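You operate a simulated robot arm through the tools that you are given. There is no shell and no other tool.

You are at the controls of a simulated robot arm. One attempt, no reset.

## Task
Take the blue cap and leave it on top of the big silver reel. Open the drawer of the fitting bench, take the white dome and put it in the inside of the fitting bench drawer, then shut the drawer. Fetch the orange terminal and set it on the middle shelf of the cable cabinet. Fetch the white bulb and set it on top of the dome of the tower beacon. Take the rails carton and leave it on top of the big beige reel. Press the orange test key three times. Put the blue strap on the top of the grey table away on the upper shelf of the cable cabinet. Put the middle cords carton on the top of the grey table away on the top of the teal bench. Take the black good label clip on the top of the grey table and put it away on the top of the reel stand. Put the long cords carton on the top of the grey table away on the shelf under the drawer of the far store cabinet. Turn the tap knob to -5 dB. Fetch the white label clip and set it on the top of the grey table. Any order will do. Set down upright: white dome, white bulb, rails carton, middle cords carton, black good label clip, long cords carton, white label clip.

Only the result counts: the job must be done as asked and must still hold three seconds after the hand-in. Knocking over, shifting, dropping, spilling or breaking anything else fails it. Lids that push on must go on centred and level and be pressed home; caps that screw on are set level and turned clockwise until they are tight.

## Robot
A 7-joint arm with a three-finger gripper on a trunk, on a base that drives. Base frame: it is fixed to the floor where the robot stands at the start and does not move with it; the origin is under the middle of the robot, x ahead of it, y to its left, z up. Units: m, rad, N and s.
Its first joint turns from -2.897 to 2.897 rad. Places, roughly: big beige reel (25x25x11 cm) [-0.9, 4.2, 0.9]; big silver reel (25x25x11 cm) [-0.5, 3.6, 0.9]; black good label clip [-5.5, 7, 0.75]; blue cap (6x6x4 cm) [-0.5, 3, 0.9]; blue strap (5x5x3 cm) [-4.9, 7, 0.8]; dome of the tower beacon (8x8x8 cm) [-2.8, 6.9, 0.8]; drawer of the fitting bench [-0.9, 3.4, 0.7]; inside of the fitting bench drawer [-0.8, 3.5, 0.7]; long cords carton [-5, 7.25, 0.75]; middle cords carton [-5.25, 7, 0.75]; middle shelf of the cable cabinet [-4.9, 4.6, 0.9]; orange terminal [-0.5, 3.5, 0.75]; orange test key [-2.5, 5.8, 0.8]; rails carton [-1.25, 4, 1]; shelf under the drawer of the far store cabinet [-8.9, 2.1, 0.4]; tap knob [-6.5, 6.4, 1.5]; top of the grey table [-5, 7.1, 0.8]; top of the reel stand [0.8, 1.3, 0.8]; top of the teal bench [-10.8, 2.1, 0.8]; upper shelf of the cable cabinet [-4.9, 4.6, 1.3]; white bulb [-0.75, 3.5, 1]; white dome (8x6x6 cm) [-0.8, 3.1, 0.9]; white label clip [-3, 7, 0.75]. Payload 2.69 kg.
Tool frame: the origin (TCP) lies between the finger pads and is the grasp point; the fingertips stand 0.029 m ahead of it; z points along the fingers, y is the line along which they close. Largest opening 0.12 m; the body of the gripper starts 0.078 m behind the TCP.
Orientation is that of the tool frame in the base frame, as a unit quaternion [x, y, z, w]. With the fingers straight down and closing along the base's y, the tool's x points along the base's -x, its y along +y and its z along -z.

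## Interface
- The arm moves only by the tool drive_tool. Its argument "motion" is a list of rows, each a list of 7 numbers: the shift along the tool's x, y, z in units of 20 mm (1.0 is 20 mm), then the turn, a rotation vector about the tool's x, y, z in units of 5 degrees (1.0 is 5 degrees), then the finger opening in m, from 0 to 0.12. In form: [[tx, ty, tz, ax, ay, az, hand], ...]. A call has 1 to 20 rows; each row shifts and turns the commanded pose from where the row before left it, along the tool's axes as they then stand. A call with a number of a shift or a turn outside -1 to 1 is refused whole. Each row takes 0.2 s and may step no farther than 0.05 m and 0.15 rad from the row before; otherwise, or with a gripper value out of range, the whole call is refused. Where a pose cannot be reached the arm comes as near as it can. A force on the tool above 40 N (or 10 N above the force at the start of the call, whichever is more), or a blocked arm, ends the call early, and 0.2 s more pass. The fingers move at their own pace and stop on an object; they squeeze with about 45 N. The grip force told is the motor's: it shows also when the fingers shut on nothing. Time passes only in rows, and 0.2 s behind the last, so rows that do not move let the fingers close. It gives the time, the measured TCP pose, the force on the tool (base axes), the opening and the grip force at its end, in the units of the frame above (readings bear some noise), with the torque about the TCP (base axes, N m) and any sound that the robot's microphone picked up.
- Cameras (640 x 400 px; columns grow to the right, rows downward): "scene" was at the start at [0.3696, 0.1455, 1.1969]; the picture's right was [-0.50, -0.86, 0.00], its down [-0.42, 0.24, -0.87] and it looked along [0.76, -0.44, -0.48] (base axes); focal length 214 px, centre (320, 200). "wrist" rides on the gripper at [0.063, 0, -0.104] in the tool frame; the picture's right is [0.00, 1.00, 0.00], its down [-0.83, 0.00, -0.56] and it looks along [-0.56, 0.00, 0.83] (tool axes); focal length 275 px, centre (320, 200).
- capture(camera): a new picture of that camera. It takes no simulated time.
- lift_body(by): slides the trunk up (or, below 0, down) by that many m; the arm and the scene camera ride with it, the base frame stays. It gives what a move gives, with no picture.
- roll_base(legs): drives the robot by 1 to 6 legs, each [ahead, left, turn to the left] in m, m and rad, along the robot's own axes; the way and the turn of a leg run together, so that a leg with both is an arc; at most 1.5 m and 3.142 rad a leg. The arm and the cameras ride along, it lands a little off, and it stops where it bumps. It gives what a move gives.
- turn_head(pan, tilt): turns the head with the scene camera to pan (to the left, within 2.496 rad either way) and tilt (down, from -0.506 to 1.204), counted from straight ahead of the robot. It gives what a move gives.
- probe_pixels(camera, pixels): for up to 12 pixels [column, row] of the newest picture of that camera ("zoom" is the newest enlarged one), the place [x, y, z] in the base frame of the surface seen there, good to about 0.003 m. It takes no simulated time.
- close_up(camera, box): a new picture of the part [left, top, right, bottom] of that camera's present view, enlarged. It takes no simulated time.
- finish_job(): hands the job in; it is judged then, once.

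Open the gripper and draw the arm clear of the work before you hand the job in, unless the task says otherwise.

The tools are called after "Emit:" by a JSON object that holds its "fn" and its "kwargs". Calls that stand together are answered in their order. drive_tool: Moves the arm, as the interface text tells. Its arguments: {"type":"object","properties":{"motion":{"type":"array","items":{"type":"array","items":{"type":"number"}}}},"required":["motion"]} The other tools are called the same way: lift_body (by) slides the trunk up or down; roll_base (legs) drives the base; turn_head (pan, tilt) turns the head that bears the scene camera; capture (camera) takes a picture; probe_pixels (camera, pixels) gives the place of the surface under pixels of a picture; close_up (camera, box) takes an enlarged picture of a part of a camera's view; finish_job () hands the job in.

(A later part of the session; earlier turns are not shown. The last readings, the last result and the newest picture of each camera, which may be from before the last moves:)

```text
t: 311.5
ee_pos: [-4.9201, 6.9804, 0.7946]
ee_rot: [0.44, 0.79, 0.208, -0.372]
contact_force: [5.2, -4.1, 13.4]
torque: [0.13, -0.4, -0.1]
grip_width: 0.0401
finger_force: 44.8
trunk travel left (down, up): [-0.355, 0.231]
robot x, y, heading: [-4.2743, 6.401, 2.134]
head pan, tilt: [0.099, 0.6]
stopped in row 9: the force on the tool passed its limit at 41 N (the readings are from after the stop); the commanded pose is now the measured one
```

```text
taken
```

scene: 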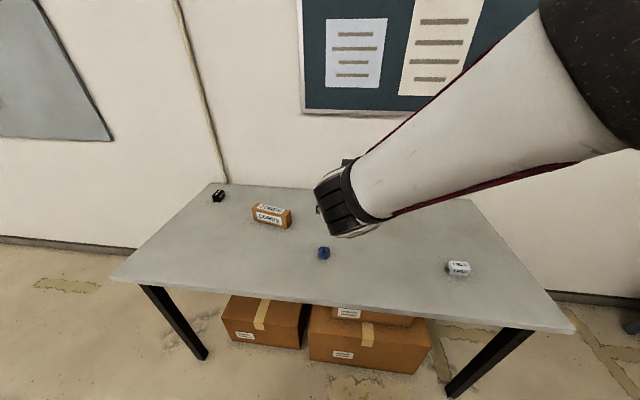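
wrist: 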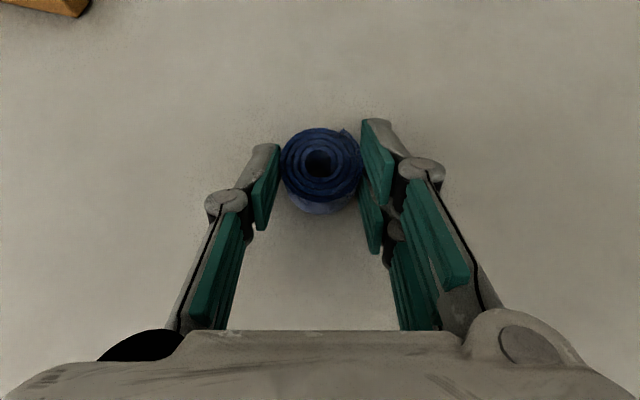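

Strap gripped (40 mm). I'll lift it straight up 12 cm.

Emit:
{"fn": "drive_tool", "kwargs": {"motion": [[0.38, 0, -0.32, 0, 0, 0, 0.0], [0.765, 0, -0.643, 0, 0, 0, 0.0], [0.765, 0, -0.643, 0, 0, 0, 0.0], [0.765, 0, -0.643, 0, 0, 0, 0.0], [0.765, 0, -0.643, 0, 0, 0, 0.0], [0.765, 0, -0.643, 0, 0, 0, 0.0], [0.765, 0, -0.643, 0, 0, 0, 0.0], [0.765, 0, -0.643, 0, 0, 0, 0.0], [0.765, 0, -0.643, 0, 0, 0, 0.0]]}}

Emit:
{"fn": "capture", "kwargs": {"camera": "wrist"}}

```text
t: 313.5
ee_pos: [-4.919, 6.9809, 0.9641]
ee_rot: [0.44, 0.791, 0.207, -0.371]
contact_force: [0.5, 0.0, -0.4]
torque: [0.0, 0.0, -0.01]
grip_width: 0.0399
finger_force: 44.8
trunk travel left (down, up): [-0.355, 0.231]
robot x, y, heading: [-4.2782, 6.4015, 2.133]
head pan, tilt: [0.099, 0.6]
```

```text
taken
```

wrist: 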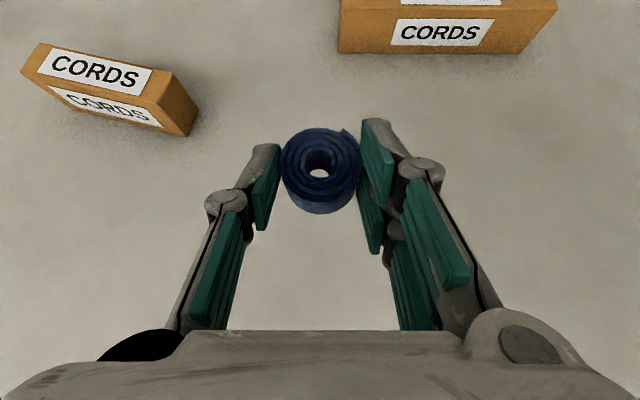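

Strap held flat. I'll retract the arm a bit and reverse away from the table, then look toward the cable cabinet.

Emit:
{"fn": "drive_tool", "kwargs": {"motion": [[-0.26, 0, -1, 0, 0, 0, 0.0], [-0.26, 0, -1, 0, 0, 0, 0.0], [-0.26, 0, -1, 0, 0, 0, 0.0], [-0.26, 0, -1, 0, 0, 0, 0.0], [-0.26, 0, -1, 0, 0, 0, 0.0], [-0.26, 0, -1, 0, 0, 0, 0.0], [-0.26, 0, -1, 0, 0, 0, 0.0], [-0.26, 0, -1, 0, 0, 0, 0.0]]}}

Emit:
{"fn": "roll_base", "kwargs": {"legs": [[-1.2, 0, -0.02], [-0.9, 0, 0]]}}

Emit:
{"fn": "turn_head", "kwargs": {"pan": 0.9, "tilt": 0.5}}

Emit:
{"fn": "capture", "kwargs": {"camera": "scene"}}

```text
t: 315.3
ee_pos: [-4.8421, 6.8532, 1.0358]
ee_rot: [0.441, 0.791, 0.207, -0.371]
contact_force: [-0.3, -0.8, -0.8]
torque: [-0.02, -0.03, 0.0]
grip_width: 0.0402
finger_force: 45.3
trunk travel left (down, up): [-0.355, 0.231]
robot x, y, heading: [-4.2741, 6.4003, 2.14]
head pan, tilt: [0.099, 0.6]
```

```text
t: 325.7
ee_pos: [-3.732, 5.0856, 1.0344]
ee_rot: [0.452, 0.784, 0.213, -0.368]
contact_force: [-0.5, -0.4, -0.8]
torque: [-0.03, 0.04, 0.02]
grip_width: 0.0399
finger_force: 45.3
trunk travel left (down, up): [-0.355, 0.231]
robot x, y, heading: [-3.1782, 4.6212, 2.108]
head pan, tilt: [0.099, 0.6]
```

```text
t: 326.8
ee_pos: [-3.7295, 5.0857, 1.0338]
ee_rot: [0.451, 0.785, 0.212, -0.368]
contact_force: [-0.5, -0.6, 0.1]
torque: [-0.01, 0.0, 0.01]
grip_width: 0.0399
finger_force: 45.1
trunk travel left (down, up): [-0.355, 0.231]
robot x, y, heading: [-3.1796, 4.6208, 2.112]
head pan, tilt: [0.901, 0.499]
```

```text
taken
```

scene: 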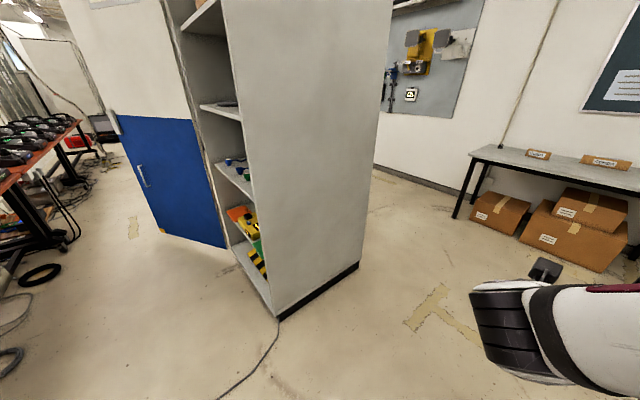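

The cabinet's side panel is near, its open front to the left, a red bench farther left. I'll probe these for the approach.

Emit:
{"fn": "probe_pixels", "kwargs": {"camera": "scene", "pixels": [[280, 312], [357, 264], [228, 240], [165, 230], [76, 124], [20, 180], [40, 278], [10, 358], [240, 240], [225, 110], [235, 165], [68, 240]]}}

```text
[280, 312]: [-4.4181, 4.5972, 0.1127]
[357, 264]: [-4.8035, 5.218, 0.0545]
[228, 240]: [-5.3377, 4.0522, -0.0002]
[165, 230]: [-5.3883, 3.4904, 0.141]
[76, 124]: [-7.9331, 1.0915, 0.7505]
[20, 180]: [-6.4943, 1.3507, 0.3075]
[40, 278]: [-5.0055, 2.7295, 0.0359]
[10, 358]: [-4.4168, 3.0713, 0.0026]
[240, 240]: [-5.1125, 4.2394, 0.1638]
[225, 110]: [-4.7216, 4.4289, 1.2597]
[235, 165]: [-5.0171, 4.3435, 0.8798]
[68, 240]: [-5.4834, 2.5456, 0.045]
```

The cabinet front is the plane u≈6.215, v from −1.42 to ≈−2.4, upper shelf z≈1.26. I'll back up so the arm clears the side panel, raise the trunk, and move left in front of it.

Emit:
{"fn": "roll_base", "kwargs": {"legs": [[-0.3, 0, 0], [0, 1.4, 0]]}}

Emit:
{"fn": "lift_body", "kwargs": {"by": 0.2}}

Emit:
{"fn": "turn_head", "kwargs": {"pan": 0.0, "tilt": 0.3}}

Emit:
{"fn": "capture", "kwargs": {"camera": "scene"}}

```text
t: 331.7
ee_pos: [-3.9891, 4.5697, 1.0349]
ee_rot: [0.449, 0.786, 0.211, -0.369]
contact_force: [-0.4, 0.2, -0.7]
torque: [0.02, -0.01, -0.02]
grip_width: 0.0399
finger_force: 45.1
trunk travel left (down, up): [-0.355, 0.231]
robot x, y, heading: [-3.4338, 4.1096, 2.113]
head pan, tilt: [0.901, 0.499]
stopped in leg 2: the robot was blocked; the commanded pose is now the measured one
```

```text
t: 333.9
ee_pos: [-3.989, 4.5715, 1.234]
ee_rot: [0.449, 0.786, 0.211, -0.369]
contact_force: [-0.3, 0.7, 0.2]
torque: [-0.01, 0.01, 0.0]
grip_width: 0.0398
finger_force: 45.6
trunk travel left (down, up): [-0.555, 0.031]
robot x, y, heading: [-3.4341, 4.1088, 2.116]
head pan, tilt: [0.901, 0.499]
```

```text
t: 335.1
ee_pos: [-3.988, 4.5706, 1.2342]
ee_rot: [0.449, 0.786, 0.21, -0.369]
contact_force: [-0.4, 0.6, -1.1]
torque: [0.0, -0.03, -0.01]
grip_width: 0.04
finger_force: 45.0
trunk travel left (down, up): [-0.555, 0.031]
robot x, y, heading: [-3.4319, 4.1058, 2.113]
head pan, tilt: [0.0, 0.3]
```

```text
taken
```

scene: 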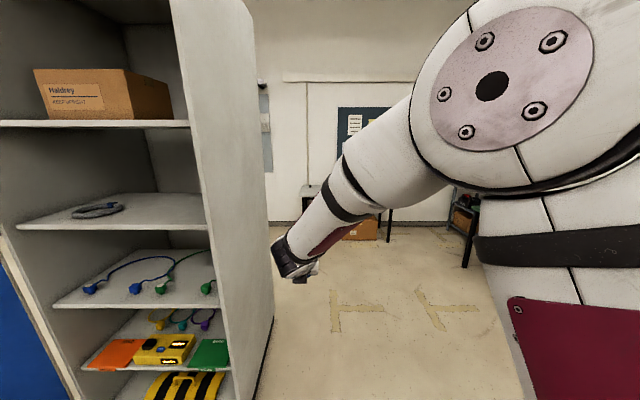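

The base was blocked at v≈−0.83. I'll look to the left-rear to see what it met.

Emit:
{"fn": "turn_head", "kwargs": {"pan": 2.2, "tilt": 0.9}}

Emit:
{"fn": "capture", "kwargs": {"camera": "scene"}}

```text
t: 337.1
ee_pos: [-3.9879, 4.5708, 1.2347]
ee_rot: [0.449, 0.786, 0.211, -0.368]
contact_force: [-0.1, -0.1, -0.1]
torque: [0.01, 0.0, -0.04]
grip_width: 0.0399
finger_force: 45.0
trunk travel left (down, up): [-0.555, 0.031]
robot x, y, heading: [-3.43, 4.1044, 2.118]
head pan, tilt: [2.201, 0.901]
```

```text
taken
```

scene: 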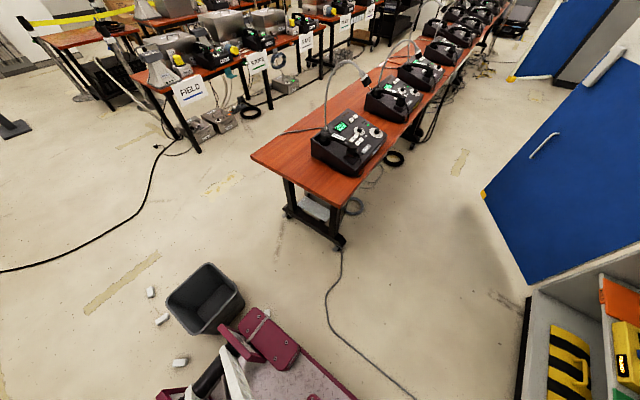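

The robot's rear corner met the waste bin at (205,298), which still stands. I'll probe the bin and litter to compare with their earlier positions.

Emit:
{"fn": "close_up", "kwargs": {"camera": "scene", "box": [130, 240, 310, 400]}}

Emit:
{"fn": "probe_pixels", "kwargs": {"camera": "scene", "pixels": [[207, 264], [243, 292], [204, 331], [169, 296], [150, 292], [162, 319], [180, 363], [267, 312], [240, 345], [195, 325]]}}

```text
2.50 times, centred on (220, 320) of scene
```

zoom: 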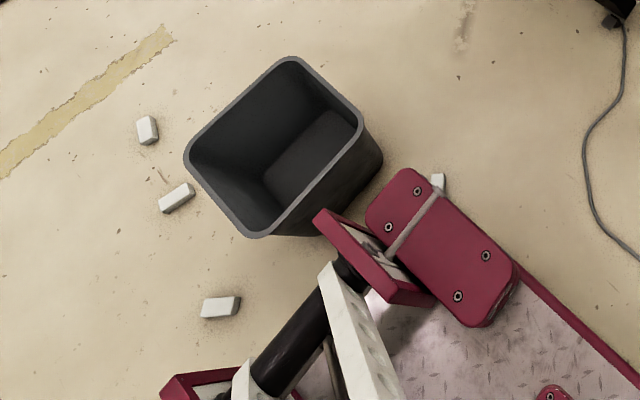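

```text
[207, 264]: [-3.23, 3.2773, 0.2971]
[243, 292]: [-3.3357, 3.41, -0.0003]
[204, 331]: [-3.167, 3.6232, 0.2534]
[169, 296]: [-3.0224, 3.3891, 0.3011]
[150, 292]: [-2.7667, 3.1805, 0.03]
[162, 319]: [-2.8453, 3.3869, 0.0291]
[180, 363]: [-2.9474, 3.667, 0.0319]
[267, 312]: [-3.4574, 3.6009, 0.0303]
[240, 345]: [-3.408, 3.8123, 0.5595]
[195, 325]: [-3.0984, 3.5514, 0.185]
```

Bin and litter look undisturbed (bin still aligned with the room). I'll probe the robot's own rear-left corner to learn its footprint.

Emit:
{"fn": "probe_pixels", "kwargs": {"camera": "scene", "pixels": [[250, 312], [258, 308], [268, 317], [285, 335], [298, 345], [245, 325], [230, 328], [222, 332], [330, 370], [350, 390], [175, 395], [290, 352]]}}

```text
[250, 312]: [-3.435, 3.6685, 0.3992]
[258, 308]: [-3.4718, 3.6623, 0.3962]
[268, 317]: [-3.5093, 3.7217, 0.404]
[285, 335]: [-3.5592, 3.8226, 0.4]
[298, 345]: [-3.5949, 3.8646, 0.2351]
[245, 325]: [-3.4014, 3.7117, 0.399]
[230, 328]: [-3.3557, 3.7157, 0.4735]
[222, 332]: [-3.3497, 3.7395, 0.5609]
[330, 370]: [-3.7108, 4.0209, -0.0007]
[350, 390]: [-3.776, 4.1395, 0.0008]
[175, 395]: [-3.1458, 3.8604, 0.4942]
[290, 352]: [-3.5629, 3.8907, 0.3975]
```

By these numbers the robot's rear is ~0.19 m short of the bin, so something else may be blocking. I'll look straight left and down.

Emit:
{"fn": "turn_head", "kwargs": {"pan": 1.4, "tilt": 0.95}}

Emit:
{"fn": "capture", "kwargs": {"camera": "scene"}}

```text
t: 338.3
ee_pos: [-3.987, 4.57, 1.2346]
ee_rot: [0.449, 0.786, 0.211, -0.369]
contact_force: [-0.5, -0.1, 1.0]
torque: [0.02, -0.02, 0.01]
grip_width: 0.04
finger_force: 45.7
trunk travel left (down, up): [-0.555, 0.031]
robot x, y, heading: [-3.4291, 4.105, 2.118]
head pan, tilt: [1.4, 0.949]
```

```text
taken
```

scene: 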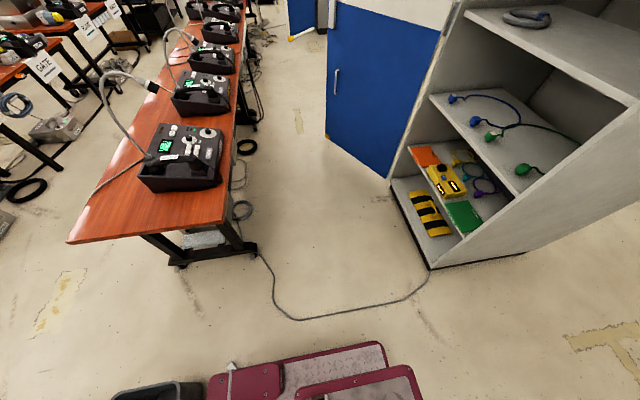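

The likely obstacle is a small litter block by the rear-left wheel. I'll retract the arm 12 cm, move the base forward 0.15 m to clear it, then go left again.

Emit:
{"fn": "drive_tool", "kwargs": {"motion": [[-0.643, 0, -0.765, 0, 0, 0, 0.0], [-0.643, 0, -0.765, 0, 0, 0, 0.0], [-0.643, 0, -0.765, 0, 0, 0, 0.0], [-0.643, 0, -0.765, 0, 0, 0, 0.0], [-0.643, 0, -0.765, 0, 0, 0, 0.0], [-0.643, 0, -0.765, 0, 0, 0, 0.0]]}}

Emit:
{"fn": "roll_base", "kwargs": {"legs": [[0.16, 0, 0]]}}

Emit:
{"fn": "turn_head", "kwargs": {"pan": 2.2, "tilt": 0.95}}

Emit:
{"fn": "capture", "kwargs": {"camera": "scene"}}

```text
t: 339.7
ee_pos: [-3.9257, 4.4669, 1.2353]
ee_rot: [0.449, 0.786, 0.211, -0.37]
contact_force: [-0.2, -0.5, -0.4]
torque: [-0.01, -0.02, 0.05]
grip_width: 0.0401
finger_force: 44.8
trunk travel left (down, up): [-0.555, 0.031]
robot x, y, heading: [-3.4317, 4.1067, 2.119]
head pan, tilt: [1.4, 0.949]
```

```text
t: 341.1
ee_pos: [-4.0056, 4.6073, 1.2349]
ee_rot: [0.451, 0.785, 0.212, -0.369]
contact_force: [0.2, 0.0, -0.7]
torque: [0.03, -0.03, -0.01]
grip_width: 0.0402
finger_force: 45.2
trunk travel left (down, up): [-0.555, 0.031]
robot x, y, heading: [-3.5158, 4.2417, 2.109]
head pan, tilt: [1.4, 0.949]
```

```text
t: 342.2
ee_pos: [-4.0075, 4.6061, 1.2357]
ee_rot: [0.451, 0.785, 0.212, -0.368]
contact_force: [0.5, 0.2, -0.5]
torque: [-0.01, -0.01, 0.01]
grip_width: 0.0401
finger_force: 44.6
trunk travel left (down, up): [-0.555, 0.031]
robot x, y, heading: [-3.5144, 4.2395, 2.11]
head pan, tilt: [2.201, 0.949]
```

```text
taken
```

scene: 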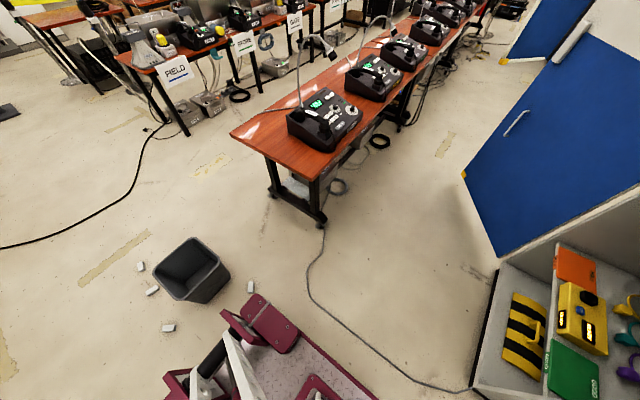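

Now there is space. I'll probe the bin and the nearby litter block again to confirm they haven't moved.

Emit:
{"fn": "probe_pixels", "kwargs": {"camera": "scene", "pixels": [[190, 239], [227, 264], [203, 299], [157, 281], [250, 287], [168, 328], [151, 292], [141, 267]]}}

```text
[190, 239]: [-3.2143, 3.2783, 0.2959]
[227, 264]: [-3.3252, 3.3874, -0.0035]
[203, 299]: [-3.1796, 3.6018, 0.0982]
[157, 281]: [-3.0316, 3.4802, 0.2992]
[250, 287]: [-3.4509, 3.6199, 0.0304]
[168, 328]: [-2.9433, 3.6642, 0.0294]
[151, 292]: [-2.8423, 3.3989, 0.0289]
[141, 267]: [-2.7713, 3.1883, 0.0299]
```

All unchanged. Now I'll move left 0.6 m in front of the cabinet.

Emit:
{"fn": "roll_base", "kwargs": {"legs": [[0, 0.6, 0]]}}

Emit:
{"fn": "turn_head", "kwargs": {"pan": 0.1, "tilt": 0.4}}

Emit:
{"fn": "capture", "kwargs": {"camera": "scene"}}

Emit:
{"fn": "capture", "kwargs": {"camera": "wrist"}}

```text
t: 345.5
ee_pos: [-4.5067, 4.3024, 1.2359]
ee_rot: [0.45, 0.786, 0.211, -0.369]
contact_force: [0.0, -0.1, -1.2]
torque: [-0.02, -0.01, -0.02]
grip_width: 0.0401
finger_force: 44.8
trunk travel left (down, up): [-0.555, 0.031]
robot x, y, heading: [-4.0112, 3.9439, 2.117]
head pan, tilt: [2.201, 0.949]
```

```text
t: 347.5
ee_pos: [-4.5065, 4.3031, 1.2358]
ee_rot: [0.449, 0.786, 0.212, -0.369]
contact_force: [-0.2, -0.5, -0.3]
torque: [0.0, -0.02, 0.01]
grip_width: 0.0399
finger_force: 45.1
trunk travel left (down, up): [-0.555, 0.031]
robot x, y, heading: [-4.013, 3.9457, 2.114]
head pan, tilt: [0.099, 0.4]
```

```text
taken
```

scene: 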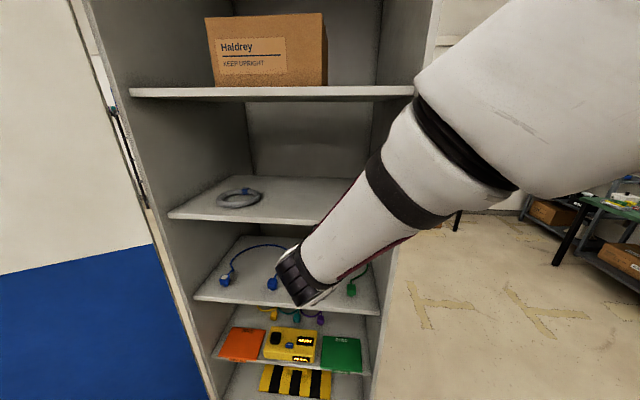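

```text
taken
```

wrist: 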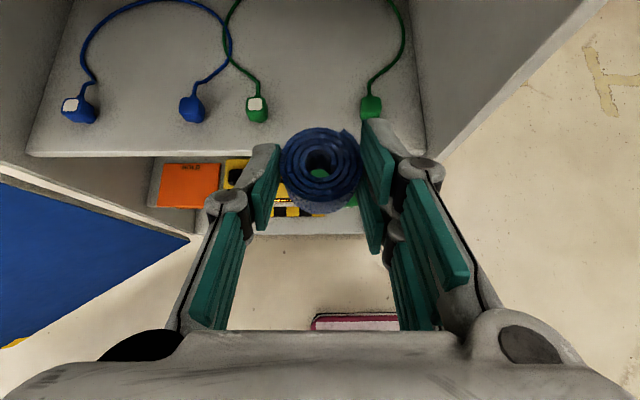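

I see the upper shelf with a grey coil, the middle one with cords. I'll probe the upper shelf's edge, its free area, the coil and the walls.

Emit:
{"fn": "probe_pixels", "kwargs": {"camera": "scene", "pixels": [[172, 214], [320, 222], [270, 218], [300, 190], [330, 180], [240, 197], [262, 192], [250, 188], [270, 95], [400, 95], [200, 293], [370, 310]]}}

Emit:
{"fn": "close_up", "kwargs": {"camera": "scene", "box": [150, 80, 430, 330]}}

```text
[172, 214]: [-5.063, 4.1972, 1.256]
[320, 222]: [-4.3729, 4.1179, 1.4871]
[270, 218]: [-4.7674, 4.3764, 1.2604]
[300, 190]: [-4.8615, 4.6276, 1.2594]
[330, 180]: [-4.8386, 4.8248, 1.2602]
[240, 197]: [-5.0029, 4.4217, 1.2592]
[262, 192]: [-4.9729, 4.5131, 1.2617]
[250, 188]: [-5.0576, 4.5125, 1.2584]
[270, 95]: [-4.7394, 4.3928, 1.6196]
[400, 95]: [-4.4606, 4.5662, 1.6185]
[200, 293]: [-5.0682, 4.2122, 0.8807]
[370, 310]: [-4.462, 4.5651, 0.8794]
```

```text
1.60 times, centred on (290, 205) of scene
```

zoom: 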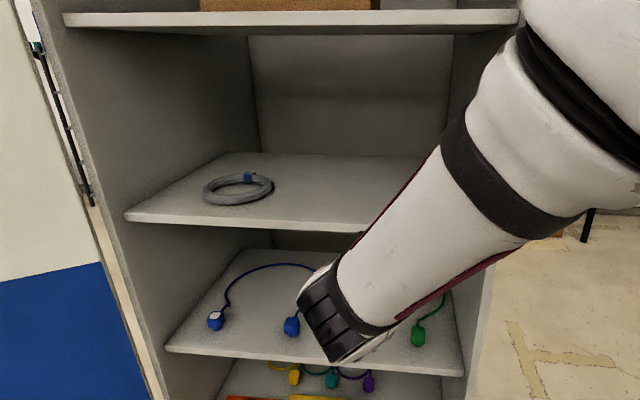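

Upper shelf top z=1.260, front edge u≈6.205; the coil sits at v≈−2.0, so I'll set the strap at v≈−1.72. First raise and shift left, then go in.

Emit:
{"fn": "drive_tool", "kwargs": {"motion": [[0.765, -0.74, -0.643, 0, 0, 0, 0.0], [0.765, -0.74, -0.643, 0, 0, 0, 0.0], [0.765, -0.74, -0.643, 0, 0, 0, 0.0], [0.765, -0.74, -0.643, 0, 0, 0, 0.0], [0.765, -0.74, -0.643, 0, 0, 0, 0.0], [0.643, 0, 0.765, 0, 0, 0, 0.0], [0.643, 0, 0.765, 0, 0, 0, 0.0], [0.643, 0, 0.765, 0, 0, 0, 0.0], [0.643, 0, 0.765, 0, 0, 0, 0.0], [0.643, 0, 0.765, 0, 0, 0, 0.0]]}}

Emit:
{"fn": "capture", "kwargs": {"camera": "wrist"}}

Emit:
{"fn": "capture", "kwargs": {"camera": "scene"}}

```text
t: 349.7
ee_pos: [-4.6189, 4.3522, 1.3356]
ee_rot: [0.448, 0.787, 0.21, -0.369]
contact_force: [-0.1, -0.1, 0.8]
torque: [0.02, -0.02, 0.02]
grip_width: 0.0399
finger_force: 44.9
trunk travel left (down, up): [-0.555, 0.031]
robot x, y, heading: [-4.0148, 3.9431, 2.113]
head pan, tilt: [0.099, 0.4]
```

```text
taken
```

wrist: 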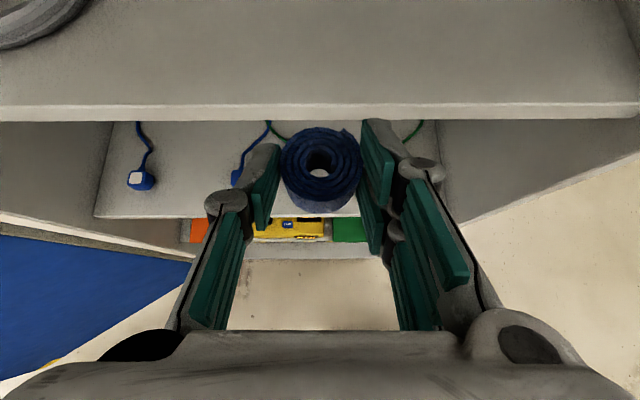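

```text
taken
```

scene: 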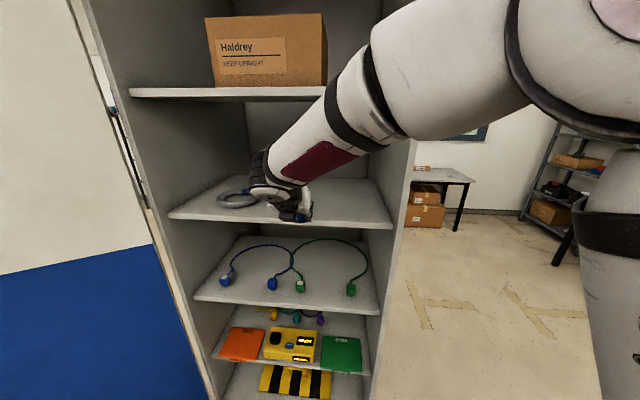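

Before reaching in further I'll check the forearm's clearance to the top shelf edge (z≈1.61) by probing points on the arm.

Emit:
{"fn": "probe_pixels", "kwargs": {"camera": "scene", "pixels": [[268, 150], [290, 135], [325, 95], [345, 75], [375, 45], [400, 25], [440, 10], [255, 175], [330, 150], [275, 215]]}}

```text
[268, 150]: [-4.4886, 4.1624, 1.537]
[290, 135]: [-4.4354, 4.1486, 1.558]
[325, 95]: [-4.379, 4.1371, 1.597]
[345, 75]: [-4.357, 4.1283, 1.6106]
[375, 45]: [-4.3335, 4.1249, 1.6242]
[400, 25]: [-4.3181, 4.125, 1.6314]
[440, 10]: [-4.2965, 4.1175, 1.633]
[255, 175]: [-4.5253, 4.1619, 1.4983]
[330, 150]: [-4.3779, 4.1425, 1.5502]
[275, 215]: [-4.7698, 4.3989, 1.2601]
```

The wrist stays ~0.2 m behind the TCP and below 1.54, so it clears the top shelf. Going in the remaining 0.2 m.

Emit:
{"fn": "drive_tool", "kwargs": {"motion": [[0.643, 0, 0.765, 0, 0, 0, 0.0], [0.643, 0, 0.765, 0, 0, 0, 0.0], [0.643, 0, 0.765, 0, 0, 0, 0.0], [0.643, 0, 0.765, 0, 0, 0, 0.0], [0.643, 0, 0.765, 0, 0, 0, 0.0], [0.643, 0, 0.765, 0, 0, 0, 0.0], [0.643, 0, 0.765, 0, 0, 0, 0.0], [0.643, 0, 0.765, 0, 0, 0, 0.0], [0.643, 0, 0.765, 0, 0, 0, 0.0], [0.643, 0, 0.765, 0, 0, 0, 0.0], [0.2, 0, 0.23, 0, 0, 0, 0.0]]}}

Emit:
{"fn": "capture", "kwargs": {"camera": "wrist"}}

```text
t: 352.1
ee_pos: [-4.7249, 4.5244, 1.3387]
ee_rot: [0.448, 0.787, 0.21, -0.369]
contact_force: [-0.1, 0.4, 0.0]
torque: [0.02, 0.01, 0.0]
grip_width: 0.0401
finger_force: 44.8
trunk travel left (down, up): [-0.555, 0.031]
robot x, y, heading: [-4.0114, 3.943, 2.119]
head pan, tilt: [0.099, 0.4]
```

```text
taken
```

wrist: 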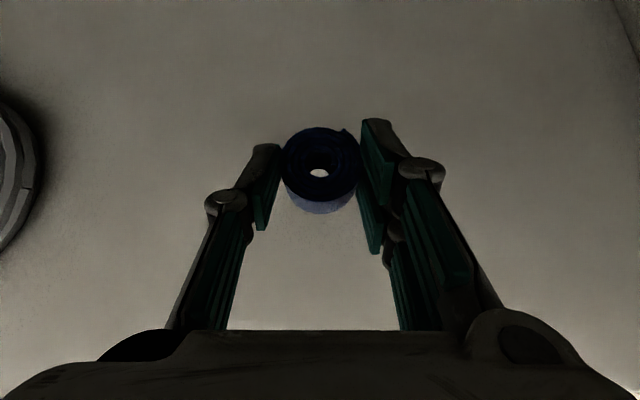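

Over the shelf. Lowering ~4 cm, then in small steps to contact.

Emit:
{"fn": "drive_tool", "kwargs": {"motion": [[-0.765, 0, 0.643, 0, 0, 0, 0.0], [-0.765, 0, 0.643, 0, 0, 0, 0.0], [-0.0765, 0, 0.0643, 0, 0, 0, 0.0], [-0.0765, 0, 0.0643, 0, 0, 0, 0.0]]}}

Emit:
{"fn": "capture", "kwargs": {"camera": "wrist"}}

```text
t: 353.1
ee_pos: [-4.7244, 4.528, 1.2953]
ee_rot: [0.448, 0.786, 0.21, -0.37]
contact_force: [0.5, -0.5, 2.2]
torque: [0.06, -0.08, -0.01]
grip_width: 0.0403
finger_force: 44.8
trunk travel left (down, up): [-0.555, 0.031]
robot x, y, heading: [-4.0111, 3.9452, 2.116]
head pan, tilt: [0.099, 0.4]
```

```text
taken
```

wrist: 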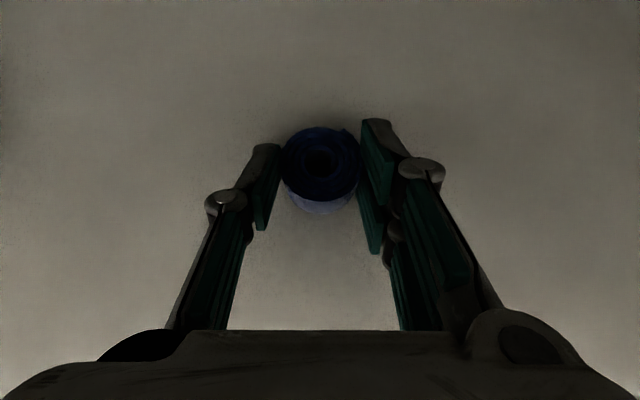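

Just about touching (2 N). One more millimetre, then open the fingers.

Emit:
{"fn": "drive_tool", "kwargs": {"motion": [[-0.05, 0, 0.04, 0, 0, 0, 0.0], [0, 0, 0, 0, 0, 0, 0.08], [0, 0, 0, 0, 0, 0, 0.08], [0, 0, 0, 0, 0, 0, 0.08]]}}

Emit:
{"fn": "capture", "kwargs": {"camera": "wrist"}}

```text
t: 354.1
ee_pos: [-4.7244, 4.5282, 1.2921]
ee_rot: [0.45, 0.786, 0.211, -0.368]
contact_force: [0.9, 0.0, 0.2]
torque: [0.0, 0.0, 0.01]
grip_width: 0.0802
finger_force: 0.1
trunk travel left (down, up): [-0.555, 0.031]
robot x, y, heading: [-4.0118, 3.9405, 2.108]
head pan, tilt: [0.099, 0.4]
```

```text
taken
```

wrist: 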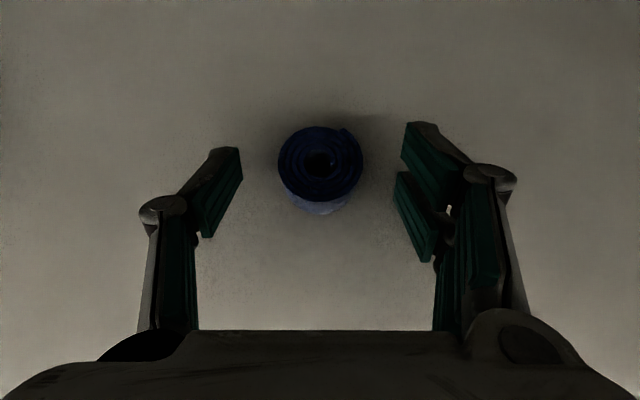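

The strap rests on the shelf. I'll withdraw back-and-up a little, then straight back out of the cabinet.

Emit:
{"fn": "drive_tool", "kwargs": {"motion": [[0, 0, -1, 0, 0, 0, 0.08], [0, 0, -1, 0, 0, 0, 0.08], [-0.3, 0, -1, 0, 0, 0, 0.08], [-0.643, 0, -0.765, 0, 0, 0, 0.08], [-0.643, 0, -0.765, 0, 0, 0, 0.08], [-0.643, 0, -0.765, 0, 0, 0, 0.08], [-0.643, 0, -0.765, 0, 0, 0, 0.08], [-0.643, 0, -0.765, 0, 0, 0, 0.08], [-0.643, 0, -0.765, 0, 0, 0, 0.08], [-0.643, 0, -0.765, 0, 0, 0, 0.08], [-0.643, 0, -0.765, 0, 0, 0, 0.08], [-0.643, 0, -0.765, 0, 0, 0, 0.08], [-0.643, 0, -0.765, 0, 0, 0, 0.08], [-0.643, 0, -0.765, 0, 0, 0, 0.08]]}}

Emit:
{"fn": "capture", "kwargs": {"camera": "scene"}}

```text
t: 357.1
ee_pos: [-4.5891, 4.2951, 1.3268]
ee_rot: [0.448, 0.786, 0.21, -0.369]
contact_force: [-0.8, 0.0, 0.5]
torque: [-0.01, 0.02, 0.0]
grip_width: 0.0802
finger_force: 0.0
trunk travel left (down, up): [-0.555, 0.031]
robot x, y, heading: [-4.0124, 3.9445, 2.117]
head pan, tilt: [0.099, 0.4]
```

```text
taken
```

scene: 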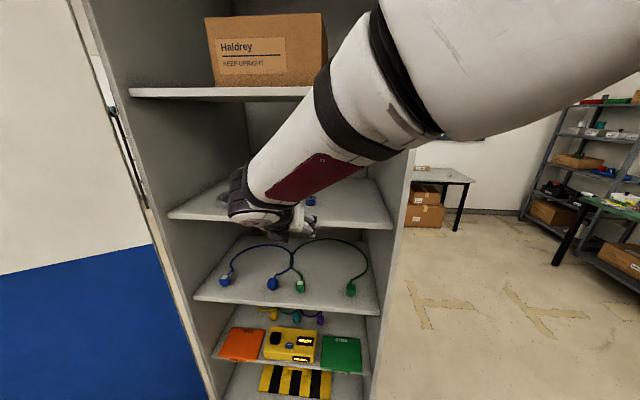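

The strap (at (310,200)) lies on the upper shelf. Next the tap knob on the back wall: I'll move right out of the cabinet bay, forward past the cabinet, and look.

Emit:
{"fn": "roll_base", "kwargs": {"legs": [[0, -0.95, 0], [1.4, 0, 0], [0.8, 0, 0]]}}

Emit:
{"fn": "turn_head", "kwargs": {"pan": 0.9, "tilt": 0.1}}

Emit:
{"fn": "capture", "kwargs": {"camera": "scene"}}

```text
t: 372.6
ee_pos: [-5.0214, 6.6075, 1.3258]
ee_rot: [0.425, 0.799, 0.2, -0.375]
contact_force: [-0.9, 0.8, -0.9]
torque: [-0.01, 0.02, -0.02]
grip_width: 0.08
finger_force: 0.1
trunk travel left (down, up): [-0.555, 0.031]
robot x, y, heading: [-4.4225, 6.29, 2.171]
head pan, tilt: [0.099, 0.4]
```

```text
t: 373.8
ee_pos: [-5.0209, 6.6073, 1.3263]
ee_rot: [0.426, 0.799, 0.2, -0.375]
contact_force: [-0.7, -0.9, -0.5]
torque: [0.01, -0.02, 0.0]
grip_width: 0.08
finger_force: 0.1
trunk travel left (down, up): [-0.555, 0.031]
robot x, y, heading: [-4.4246, 6.2877, 2.175]
head pan, tilt: [0.901, 0.099]
```

```text
taken
```

scene: 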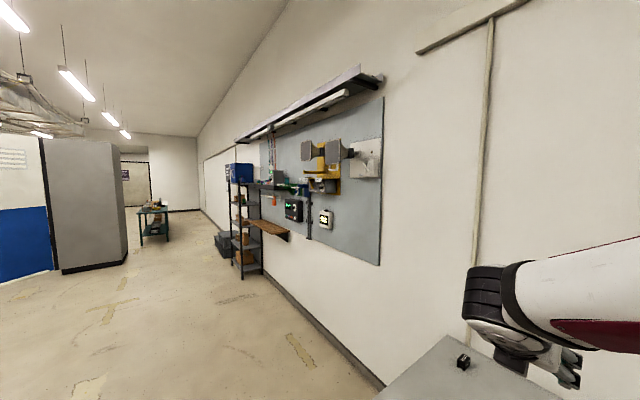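

The wall board with instruments is visible at (320,180). I'll zoom in on it.

Emit:
{"fn": "close_up", "kwargs": {"camera": "scene", "box": [230, 100, 390, 270]}}

Emit:
{"fn": "probe_pixels", "kwargs": {"camera": "scene", "pixels": [[327, 218], [293, 210], [325, 180], [365, 155], [380, 260], [265, 230], [245, 250], [305, 150]]}}

```text
2.35 times, centred on (310, 185) of scene
```

zoom: 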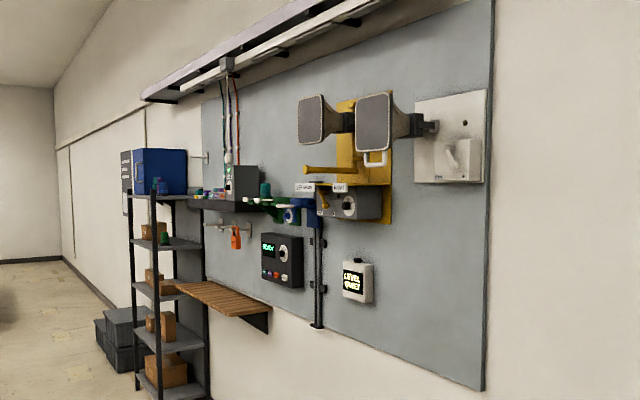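

```text
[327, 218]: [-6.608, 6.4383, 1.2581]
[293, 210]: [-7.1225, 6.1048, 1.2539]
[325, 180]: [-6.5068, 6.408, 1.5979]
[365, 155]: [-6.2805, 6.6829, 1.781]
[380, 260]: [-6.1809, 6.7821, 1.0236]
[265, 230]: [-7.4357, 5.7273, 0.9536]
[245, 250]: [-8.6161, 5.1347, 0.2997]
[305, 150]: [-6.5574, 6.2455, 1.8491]
```

The tap knob should be on the grey box under the yellow plate. I'll straighten up and move left 1.5 m to face it.

Emit:
{"fn": "roll_base", "kwargs": {"legs": [[0, 0, -0.06], [0, 1.5, 0]]}}

Emit:
{"fn": "turn_head", "kwargs": {"pan": 0.1, "tilt": 0.0}}

Emit:
{"fn": "capture", "kwargs": {"camera": "scene"}}

```text
t: 381.7
ee_pos: [-6.2946, 5.8969, 1.3262]
ee_rot: [0.461, 0.779, 0.217, -0.365]
contact_force: [0.3, -0.7, -0.4]
torque: [-0.04, 0.03, 0.0]
grip_width: 0.0799
finger_force: 0.0
trunk travel left (down, up): [-0.555, 0.031]
robot x, y, heading: [-5.7321, 5.5278, 2.085]
head pan, tilt: [0.901, 0.099]
```

```text
t: 382.8
ee_pos: [-6.2944, 5.8968, 1.3266]
ee_rot: [0.461, 0.779, 0.217, -0.366]
contact_force: [-0.3, -0.1, 0.5]
torque: [-0.03, -0.02, 0.0]
grip_width: 0.08
finger_force: 0.0
trunk travel left (down, up): [-0.555, 0.031]
robot x, y, heading: [-5.7296, 5.5271, 2.087]
head pan, tilt: [0.099, 0.0]
```

```text
taken
```

scene: 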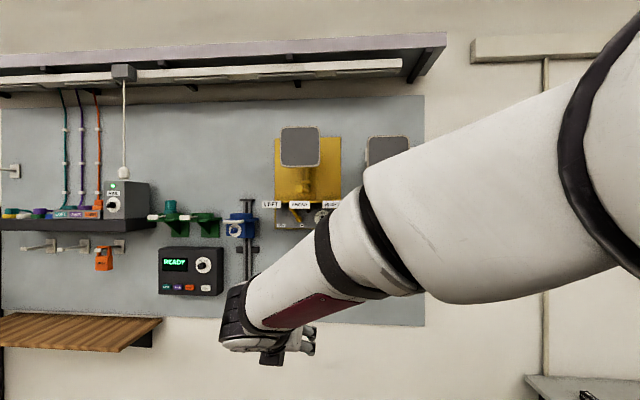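

The arm hides part of the grey box. I'll zoom on it.

Emit:
{"fn": "close_up", "kwargs": {"camera": "scene", "box": [220, 110, 420, 280]}}

```text
2.35 times, centred on (320, 195) of scene
```

zoom: 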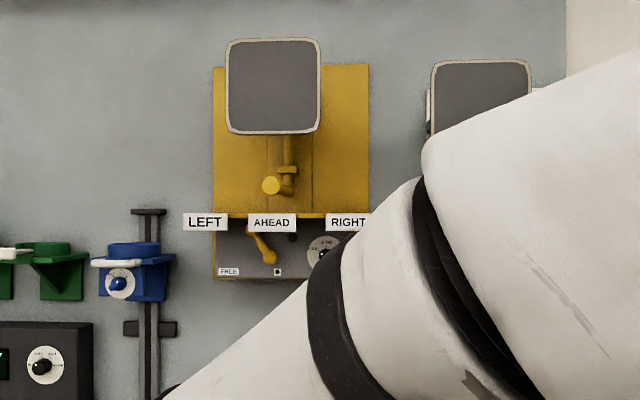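

The knob with a white dial is at the grey box's right side, half hidden by the forearm. I'll swing the tool right and down to clear the view.

Emit:
{"fn": "drive_tool", "kwargs": {"motion": [[-0.4, 1, 0.3, 0, 0, 0, 0.05], [-0.4, 1, 0.3, 0, 0, 0, 0.05], [-0.4, 1, 0.3, 0, 0, 0, 0.05], [-0.4, 1, 0.3, 0, 0, 0, 0.05], [-0.4, 1, 0.3, 0, 0, 0, 0.05], [-0.4, 1, 0.3, 0, 0, 0, 0.05], [-0.4, 1, 0.3, 0, 0, 0, 0.05], [-0.4, 1, 0.3, 0, 0, 0, 0.05], [-0.4, 1, 0.3, 0, 0, 0, 0.05], [-0.4, 1, 0.3, 0, 0, 0, 0.05], [-0.4, 1, 0.3, 0, 0, 0, 0.05], [-0.4, 1, 0.3, 0, 0, 0, 0.05], [-0.4, 1, 0.3, 0, 0, 0, 0.05], [-0.4, 1, 0.3, 0, 0, 0, 0.05], [-0.4, 1, 0.3, 0, 0, 0, 0.05]]}}

Emit:
{"fn": "capture", "kwargs": {"camera": "scene"}}

Emit:
{"fn": "close_up", "kwargs": {"camera": "scene", "box": [260, 180, 360, 245]}}

```text
t: 386.0
ee_pos: [-6.0317, 6.0407, 1.1786]
ee_rot: [0.459, 0.78, 0.216, -0.366]
contact_force: [-0.1, -1.1, -0.4]
torque: [0.06, -0.02, -0.05]
grip_width: 0.0506
finger_force: 0.0
out of reach, approached as far as the arm can: row 15
trunk travel left (down, up): [-0.555, 0.031]
robot x, y, heading: [-5.7302, 5.5266, 2.088]
head pan, tilt: [0.099, 0.0]
```

```text
taken
```

scene: 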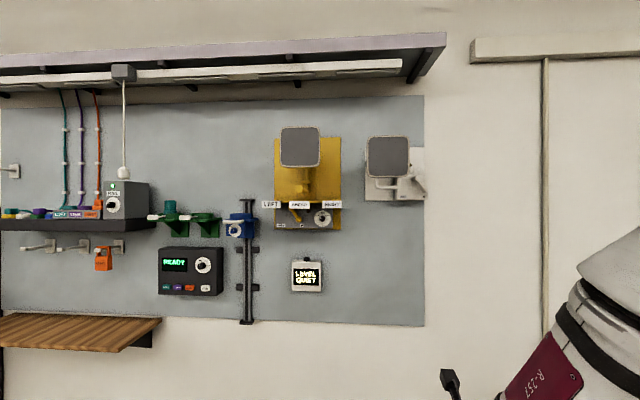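

```text
6.15 times, centred on (310, 212) of scene
```

zoom: 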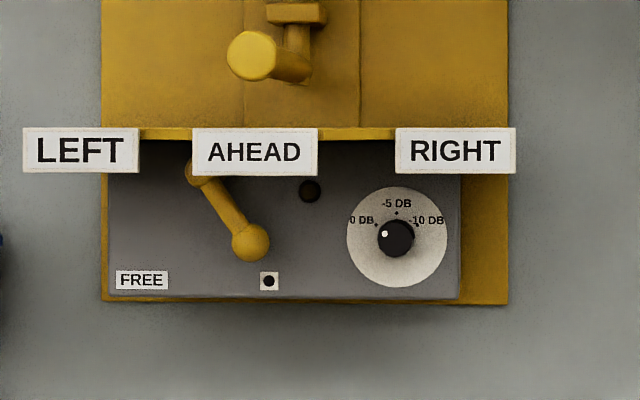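

The dial reads 0 dB (left), −5 dB (top), −10 dB (right) and the pointer dot is at 0 dB. I need to turn it ~60° clockwise. I'll probe the knob, dial and the protruding parts around it.

Emit:
{"fn": "probe_pixels", "kwargs": {"camera": "zoom", "pixels": [[396, 238], [386, 240], [408, 240], [396, 250], [360, 260], [440, 280], [300, 270], [455, 150], [255, 150], [250, 243], [250, 55], [480, 250]]}}

Emit:
{"fn": "close_up", "kwargs": {"camera": "scene", "box": [300, 200, 345, 230]}}

```text
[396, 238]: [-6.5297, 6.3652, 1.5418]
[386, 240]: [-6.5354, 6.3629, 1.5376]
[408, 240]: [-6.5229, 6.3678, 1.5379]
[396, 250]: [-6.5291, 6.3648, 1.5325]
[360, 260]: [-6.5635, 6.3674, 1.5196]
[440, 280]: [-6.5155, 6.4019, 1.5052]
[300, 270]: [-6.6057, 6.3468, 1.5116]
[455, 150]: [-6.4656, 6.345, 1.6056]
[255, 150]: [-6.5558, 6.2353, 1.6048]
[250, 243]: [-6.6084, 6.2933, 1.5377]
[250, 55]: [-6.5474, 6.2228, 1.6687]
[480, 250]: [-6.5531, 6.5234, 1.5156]
```

```text
13.33 times, centred on (322, 215) of scene
```

zoom: 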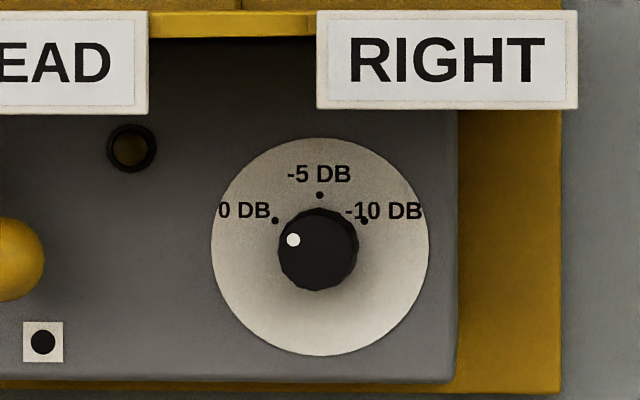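

Knob: centre v≈−2.318, z≈1.538, front at u≈8.818, dial face u≈8.84; label plates overhang at z≥1.588. I'll use a horizontal tool with the camera side down. First move the tool up and ahead, then tilt it to horizontal.

Emit:
{"fn": "drive_tool", "kwargs": {"motion": [[0.98, 0, 0.085, 0, 0, 0, 0.05], [0.98, 0, 0.085, 0, 0, 0, 0.05], [0.98, 0, 0.085, 0, 0, 0, 0.05], [0.98, 0, 0.085, 0, 0, 0, 0.05], [0.98, 0, 0.085, 0, 0, 0, 0.05], [0.98, 0, 0.085, 0, 0, 0, 0.05], [0.98, 0, 0.085, 0, 0, 0, 0.05], [0.98, 0, 0.085, 0, 0, 0, 0.05], [0.98, 0, 0.085, 0, 0, 0, 0.05], [0.98, 0, 0.085, 0, 0, 0, 0.05]]}}

Emit:
{"fn": "drive_tool", "kwargs": {"motion": [[0, 0, 0, 0, 1, 0, 0.05], [0, 0, 0, 0, 1, 0, 0.05], [0, 0, 0, 0, 1, 0, 0.05], [0, 0, 0, 0, 1, 0, 0.05], [0, 0, 0, 0, 1, 0, 0.05], [0, 0, 0, 0, 1, 0, 0.05], [0, 0, 0, 0, 1, 0, 0.05], [0, 0, 0, 0, 1, 0, 0.05]]}}

```text
t: 388.2
ee_pos: [-6.0999, 6.164, 1.3187]
ee_rot: [0.461, 0.779, 0.216, -0.366]
contact_force: [1.3, 1.8, -0.7]
torque: [-0.05, 0.1, 0.12]
grip_width: 0.05
finger_force: 0.1
trunk travel left (down, up): [-0.555, 0.031]
robot x, y, heading: [-5.729, 5.5251, 2.088]
head pan, tilt: [0.099, 0.0]
```

```text
t: 390.0
ee_pos: [-6.0989, 6.1619, 1.3188]
ee_rot: [0.374, 0.633, 0.346, -0.583]
contact_force: [0.3, 0.5, -0.2]
torque: [0.04, 0.0, 0.03]
grip_width: 0.05
finger_force: 0.0
out of reach, approached as far as the arm can: row 1, 2, 8
trunk travel left (down, up): [-0.555, 0.031]
robot x, y, heading: [-5.7279, 5.5272, 2.083]
head pan, tilt: [0.099, 0.0]
```

Tool is within 5° of horizontal. Now roll it +150° about its axis (camera side down, pre-rotated 30° counter-clockwise).

Emit:
{"fn": "drive_tool", "kwargs": {"motion": [[0, 0, 0, 0, 0, 1, 0.05], [0, 0, 0, 0, 0, 1, 0.05], [0, 0, 0, 0, 0, 1, 0.05], [0, 0, 0, 0, 0, 1, 0.05], [0, 0, 0, 0, 0, 1, 0.05], [0, 0, 0, 0, 0, 1, 0.05], [0, 0, 0, 0, 0, 1, 0.05], [0, 0, 0, 0, 0, 1, 0.05], [0, 0, 0, 0, 0, 1, 0.05], [0, 0, 0, 0, 0, 1, 0.05], [0, 0, 0, 0, 0, 1, 0.05], [0, 0, 0, 0, 0, 1, 0.05], [0, 0, 0, 0, 0, 1, 0.05], [0, 0, 0, 0, 0, 1, 0.05], [0, 0, 0, 0, 0, 1, 0.05], [0, 0, 0, 0, 0, 1, 0.05], [0, 0, 0, 0, 0, 1, 0.05], [0, 0, 0, 0, 0, 1, 0.05], [0, 0, 0, 0, 0, 1, 0.05], [0, 0, 0, 0, 0, 1, 0.05]]}}

Emit:
{"fn": "drive_tool", "kwargs": {"motion": [[0, 0, 0, 0, 0, 1, 0.05], [0, 0, 0, 0, 0, 1, 0.05], [0, 0, 0, 0, 0, 1, 0.05], [0, 0, 0, 0, 0, 1, 0.05], [0, 0, 0, 0, 0, 1, 0.05], [0, 0, 0, 0, 0, 1, 0.05], [0, 0, 0, 0, 0, 1, 0.05], [0, 0, 0, 0, 0, 1, 0.05], [0, 0, 0, 0, 0, 1, 0.05], [0, 0, 0, 0, 0, 1, 0.05]]}}

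Emit:
{"fn": "capture", "kwargs": {"camera": "wrist"}}

```text
t: 394.2
ee_pos: [-6.0999, 6.1636, 1.3174]
ee_rot: [0.726, 0.119, -0.226, -0.639]
contact_force: [-0.2, 1.2, -0.7]
torque: [0.02, 0.03, -0.01]
grip_width: 0.0501
finger_force: 0.1
trunk travel left (down, up): [-0.555, 0.031]
robot x, y, heading: [-5.7298, 5.5298, 2.082]
head pan, tilt: [0.099, 0.0]
```

```text
t: 396.4
ee_pos: [-6.0988, 6.1622, 1.318]
ee_rot: [0.708, -0.198, -0.475, -0.483]
contact_force: [-0.1, 0.5, -0.2]
torque: [0.0, 0.0, 0.0]
grip_width: 0.0503
finger_force: 0.0
trunk travel left (down, up): [-0.555, 0.031]
robot x, y, heading: [-5.7266, 5.5309, 2.084]
head pan, tilt: [0.099, 0.0]
```

```text
taken
```

wrist: 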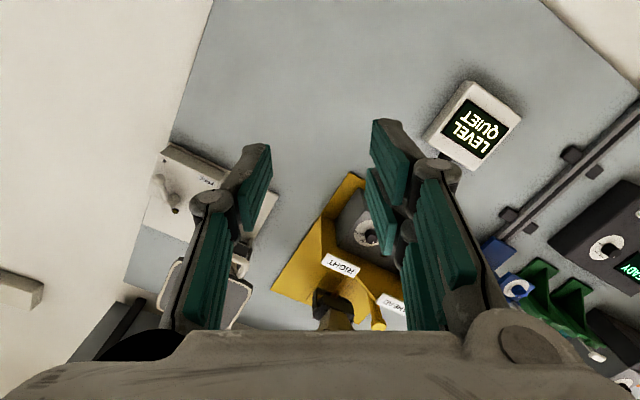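

The orientation is as planned (z nearly horizontal, left finger low by 30°). Now I'll bring the base closer and in line with the knob.

Emit:
{"fn": "roll_base", "kwargs": {"legs": [[0, 0, 0.028], [0.16, 0.2, 0]]}}

Emit:
{"fn": "capture", "kwargs": {"camera": "scene"}}

Emit:
{"fn": "capture", "kwargs": {"camera": "wrist"}}

```text
t: 398.6
ee_pos: [-6.3763, 6.1851, 1.3186]
ee_rot: [0.711, -0.186, -0.482, -0.477]
contact_force: [-0.4, 0.1, -0.5]
torque: [-0.03, 0.01, 0.03]
grip_width: 0.0501
finger_force: 0.1
trunk travel left (down, up): [-0.555, 0.031]
robot x, y, heading: [-5.9868, 5.5645, 2.118]
head pan, tilt: [0.099, 0.0]
```

```text
taken
```

scene: 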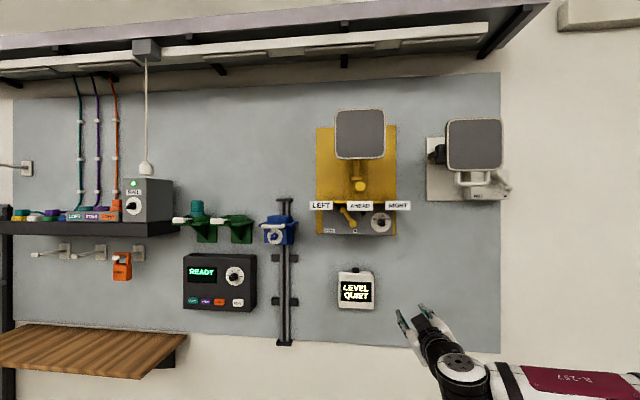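

```text
taken
```

wrist: 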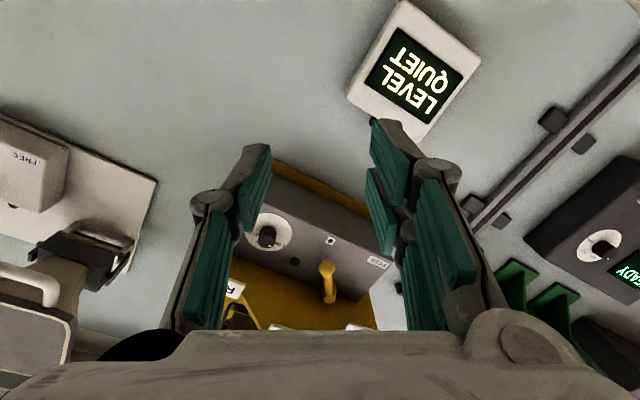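

Now the knob is visible at (380,223) in the scene. I'll zoom and re-probe it from here.

Emit:
{"fn": "close_up", "kwargs": {"camera": "scene", "box": [310, 190, 410, 250]}}

Emit:
{"fn": "probe_pixels", "kwargs": {"camera": "scene", "pixels": [[380, 222], [377, 222], [383, 222], [380, 226], [388, 228], [372, 230], [348, 217], [360, 206], [398, 206]]}}

```text
6.40 times, centred on (360, 220) of scene
```

zoom: 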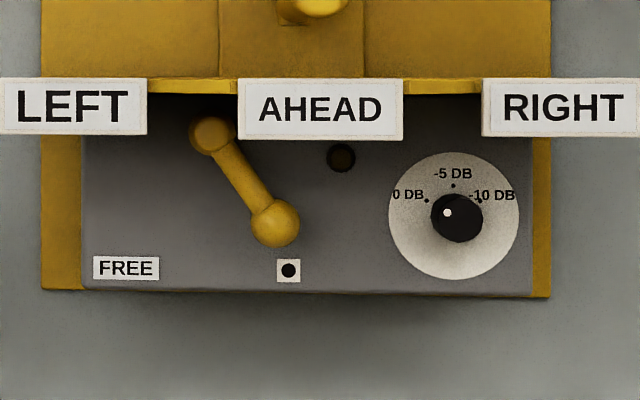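

```text
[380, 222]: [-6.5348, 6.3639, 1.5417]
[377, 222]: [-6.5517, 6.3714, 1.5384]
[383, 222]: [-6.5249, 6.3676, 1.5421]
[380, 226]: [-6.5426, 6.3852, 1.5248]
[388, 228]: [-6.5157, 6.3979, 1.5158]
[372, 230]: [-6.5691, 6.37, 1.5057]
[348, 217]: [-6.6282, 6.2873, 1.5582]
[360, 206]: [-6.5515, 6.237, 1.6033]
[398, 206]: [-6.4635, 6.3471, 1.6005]
```

Emit:
{"fn": "probe_pixels", "kwargs": {"camera": "zoom", "pixels": [[457, 217], [442, 217], [472, 217], [457, 204], [457, 231], [400, 240], [510, 240], [454, 265], [275, 222], [447, 212]]}}

```text
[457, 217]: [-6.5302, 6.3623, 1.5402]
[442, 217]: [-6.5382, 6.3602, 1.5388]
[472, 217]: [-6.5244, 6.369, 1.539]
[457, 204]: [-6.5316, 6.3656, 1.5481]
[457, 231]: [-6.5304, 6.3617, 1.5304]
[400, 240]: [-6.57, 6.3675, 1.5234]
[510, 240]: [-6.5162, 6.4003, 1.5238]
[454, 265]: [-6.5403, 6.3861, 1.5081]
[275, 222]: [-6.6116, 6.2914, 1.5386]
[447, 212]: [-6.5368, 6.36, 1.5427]
```

Knob front centre: u 8.817, v −2.320, z 1.539. I'll raise the tool to that height, 15 cm short of it.

Emit:
{"fn": "drive_tool", "kwargs": {"motion": [[-0.984, -0.352, 0.281, 0, 0, 0, 0.05], [-0.984, -0.352, 0.281, 0, 0, 0, 0.05], [-0.984, -0.352, 0.281, 0, 0, 0, 0.05], [-0.984, -0.352, 0.281, 0, 0, 0, 0.05], [-0.984, -0.352, 0.281, 0, 0, 0, 0.05], [-0.984, -0.352, 0.281, 0, 0, 0, 0.05], [-0.984, -0.352, 0.281, 0, 0, 0, 0.05], [-0.984, -0.352, 0.281, 0, 0, 0, 0.05], [-0.984, -0.352, 0.281, 0, 0, 0, 0.05], [-0.984, -0.352, 0.281, 0, 0, 0, 0.05], [-0.984, -0.352, 0.281, 0, 0, 0, 0.05], [0, 0, 0, 0.2, -0.42, 0, 0.05], [0, 0, 0, 0.2, -0.42, 0, 0.05]]}}

Emit:
{"fn": "capture", "kwargs": {"camera": "scene"}}

Emit:
{"fn": "capture", "kwargs": {"camera": "wrist"}}

```text
t: 401.4
ee_pos: [-6.4509, 6.2346, 1.5387]
ee_rot: [0.685, -0.176, -0.505, -0.495]
contact_force: [0.8, -1.4, 0.2]
torque: [0.02, 0.02, 0.0]
grip_width: 0.0501
finger_force: 0.1
trunk travel left (down, up): [-0.555, 0.031]
robot x, y, heading: [-5.9825, 5.5658, 2.117]
head pan, tilt: [0.099, 0.0]
```

```text
taken
```

scene: 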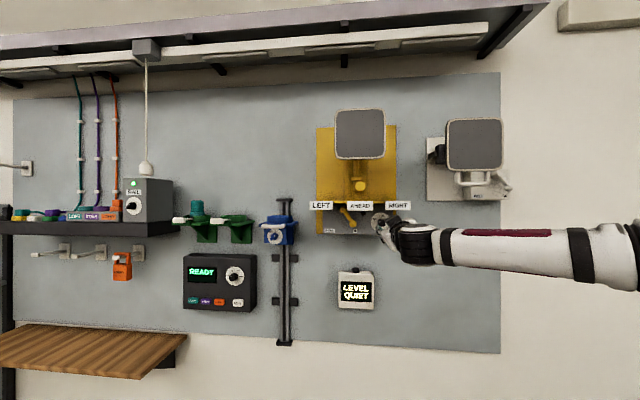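

```text
taken
```

wrist: 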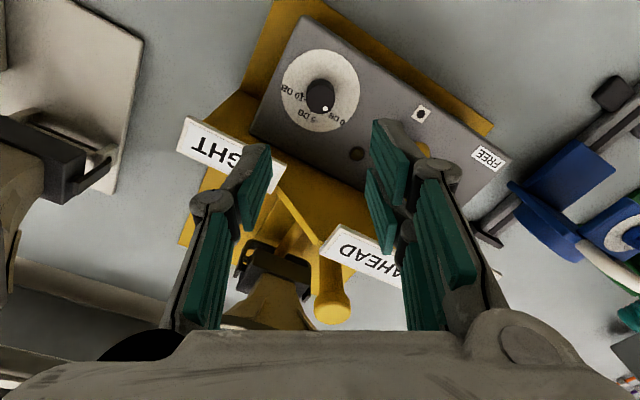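

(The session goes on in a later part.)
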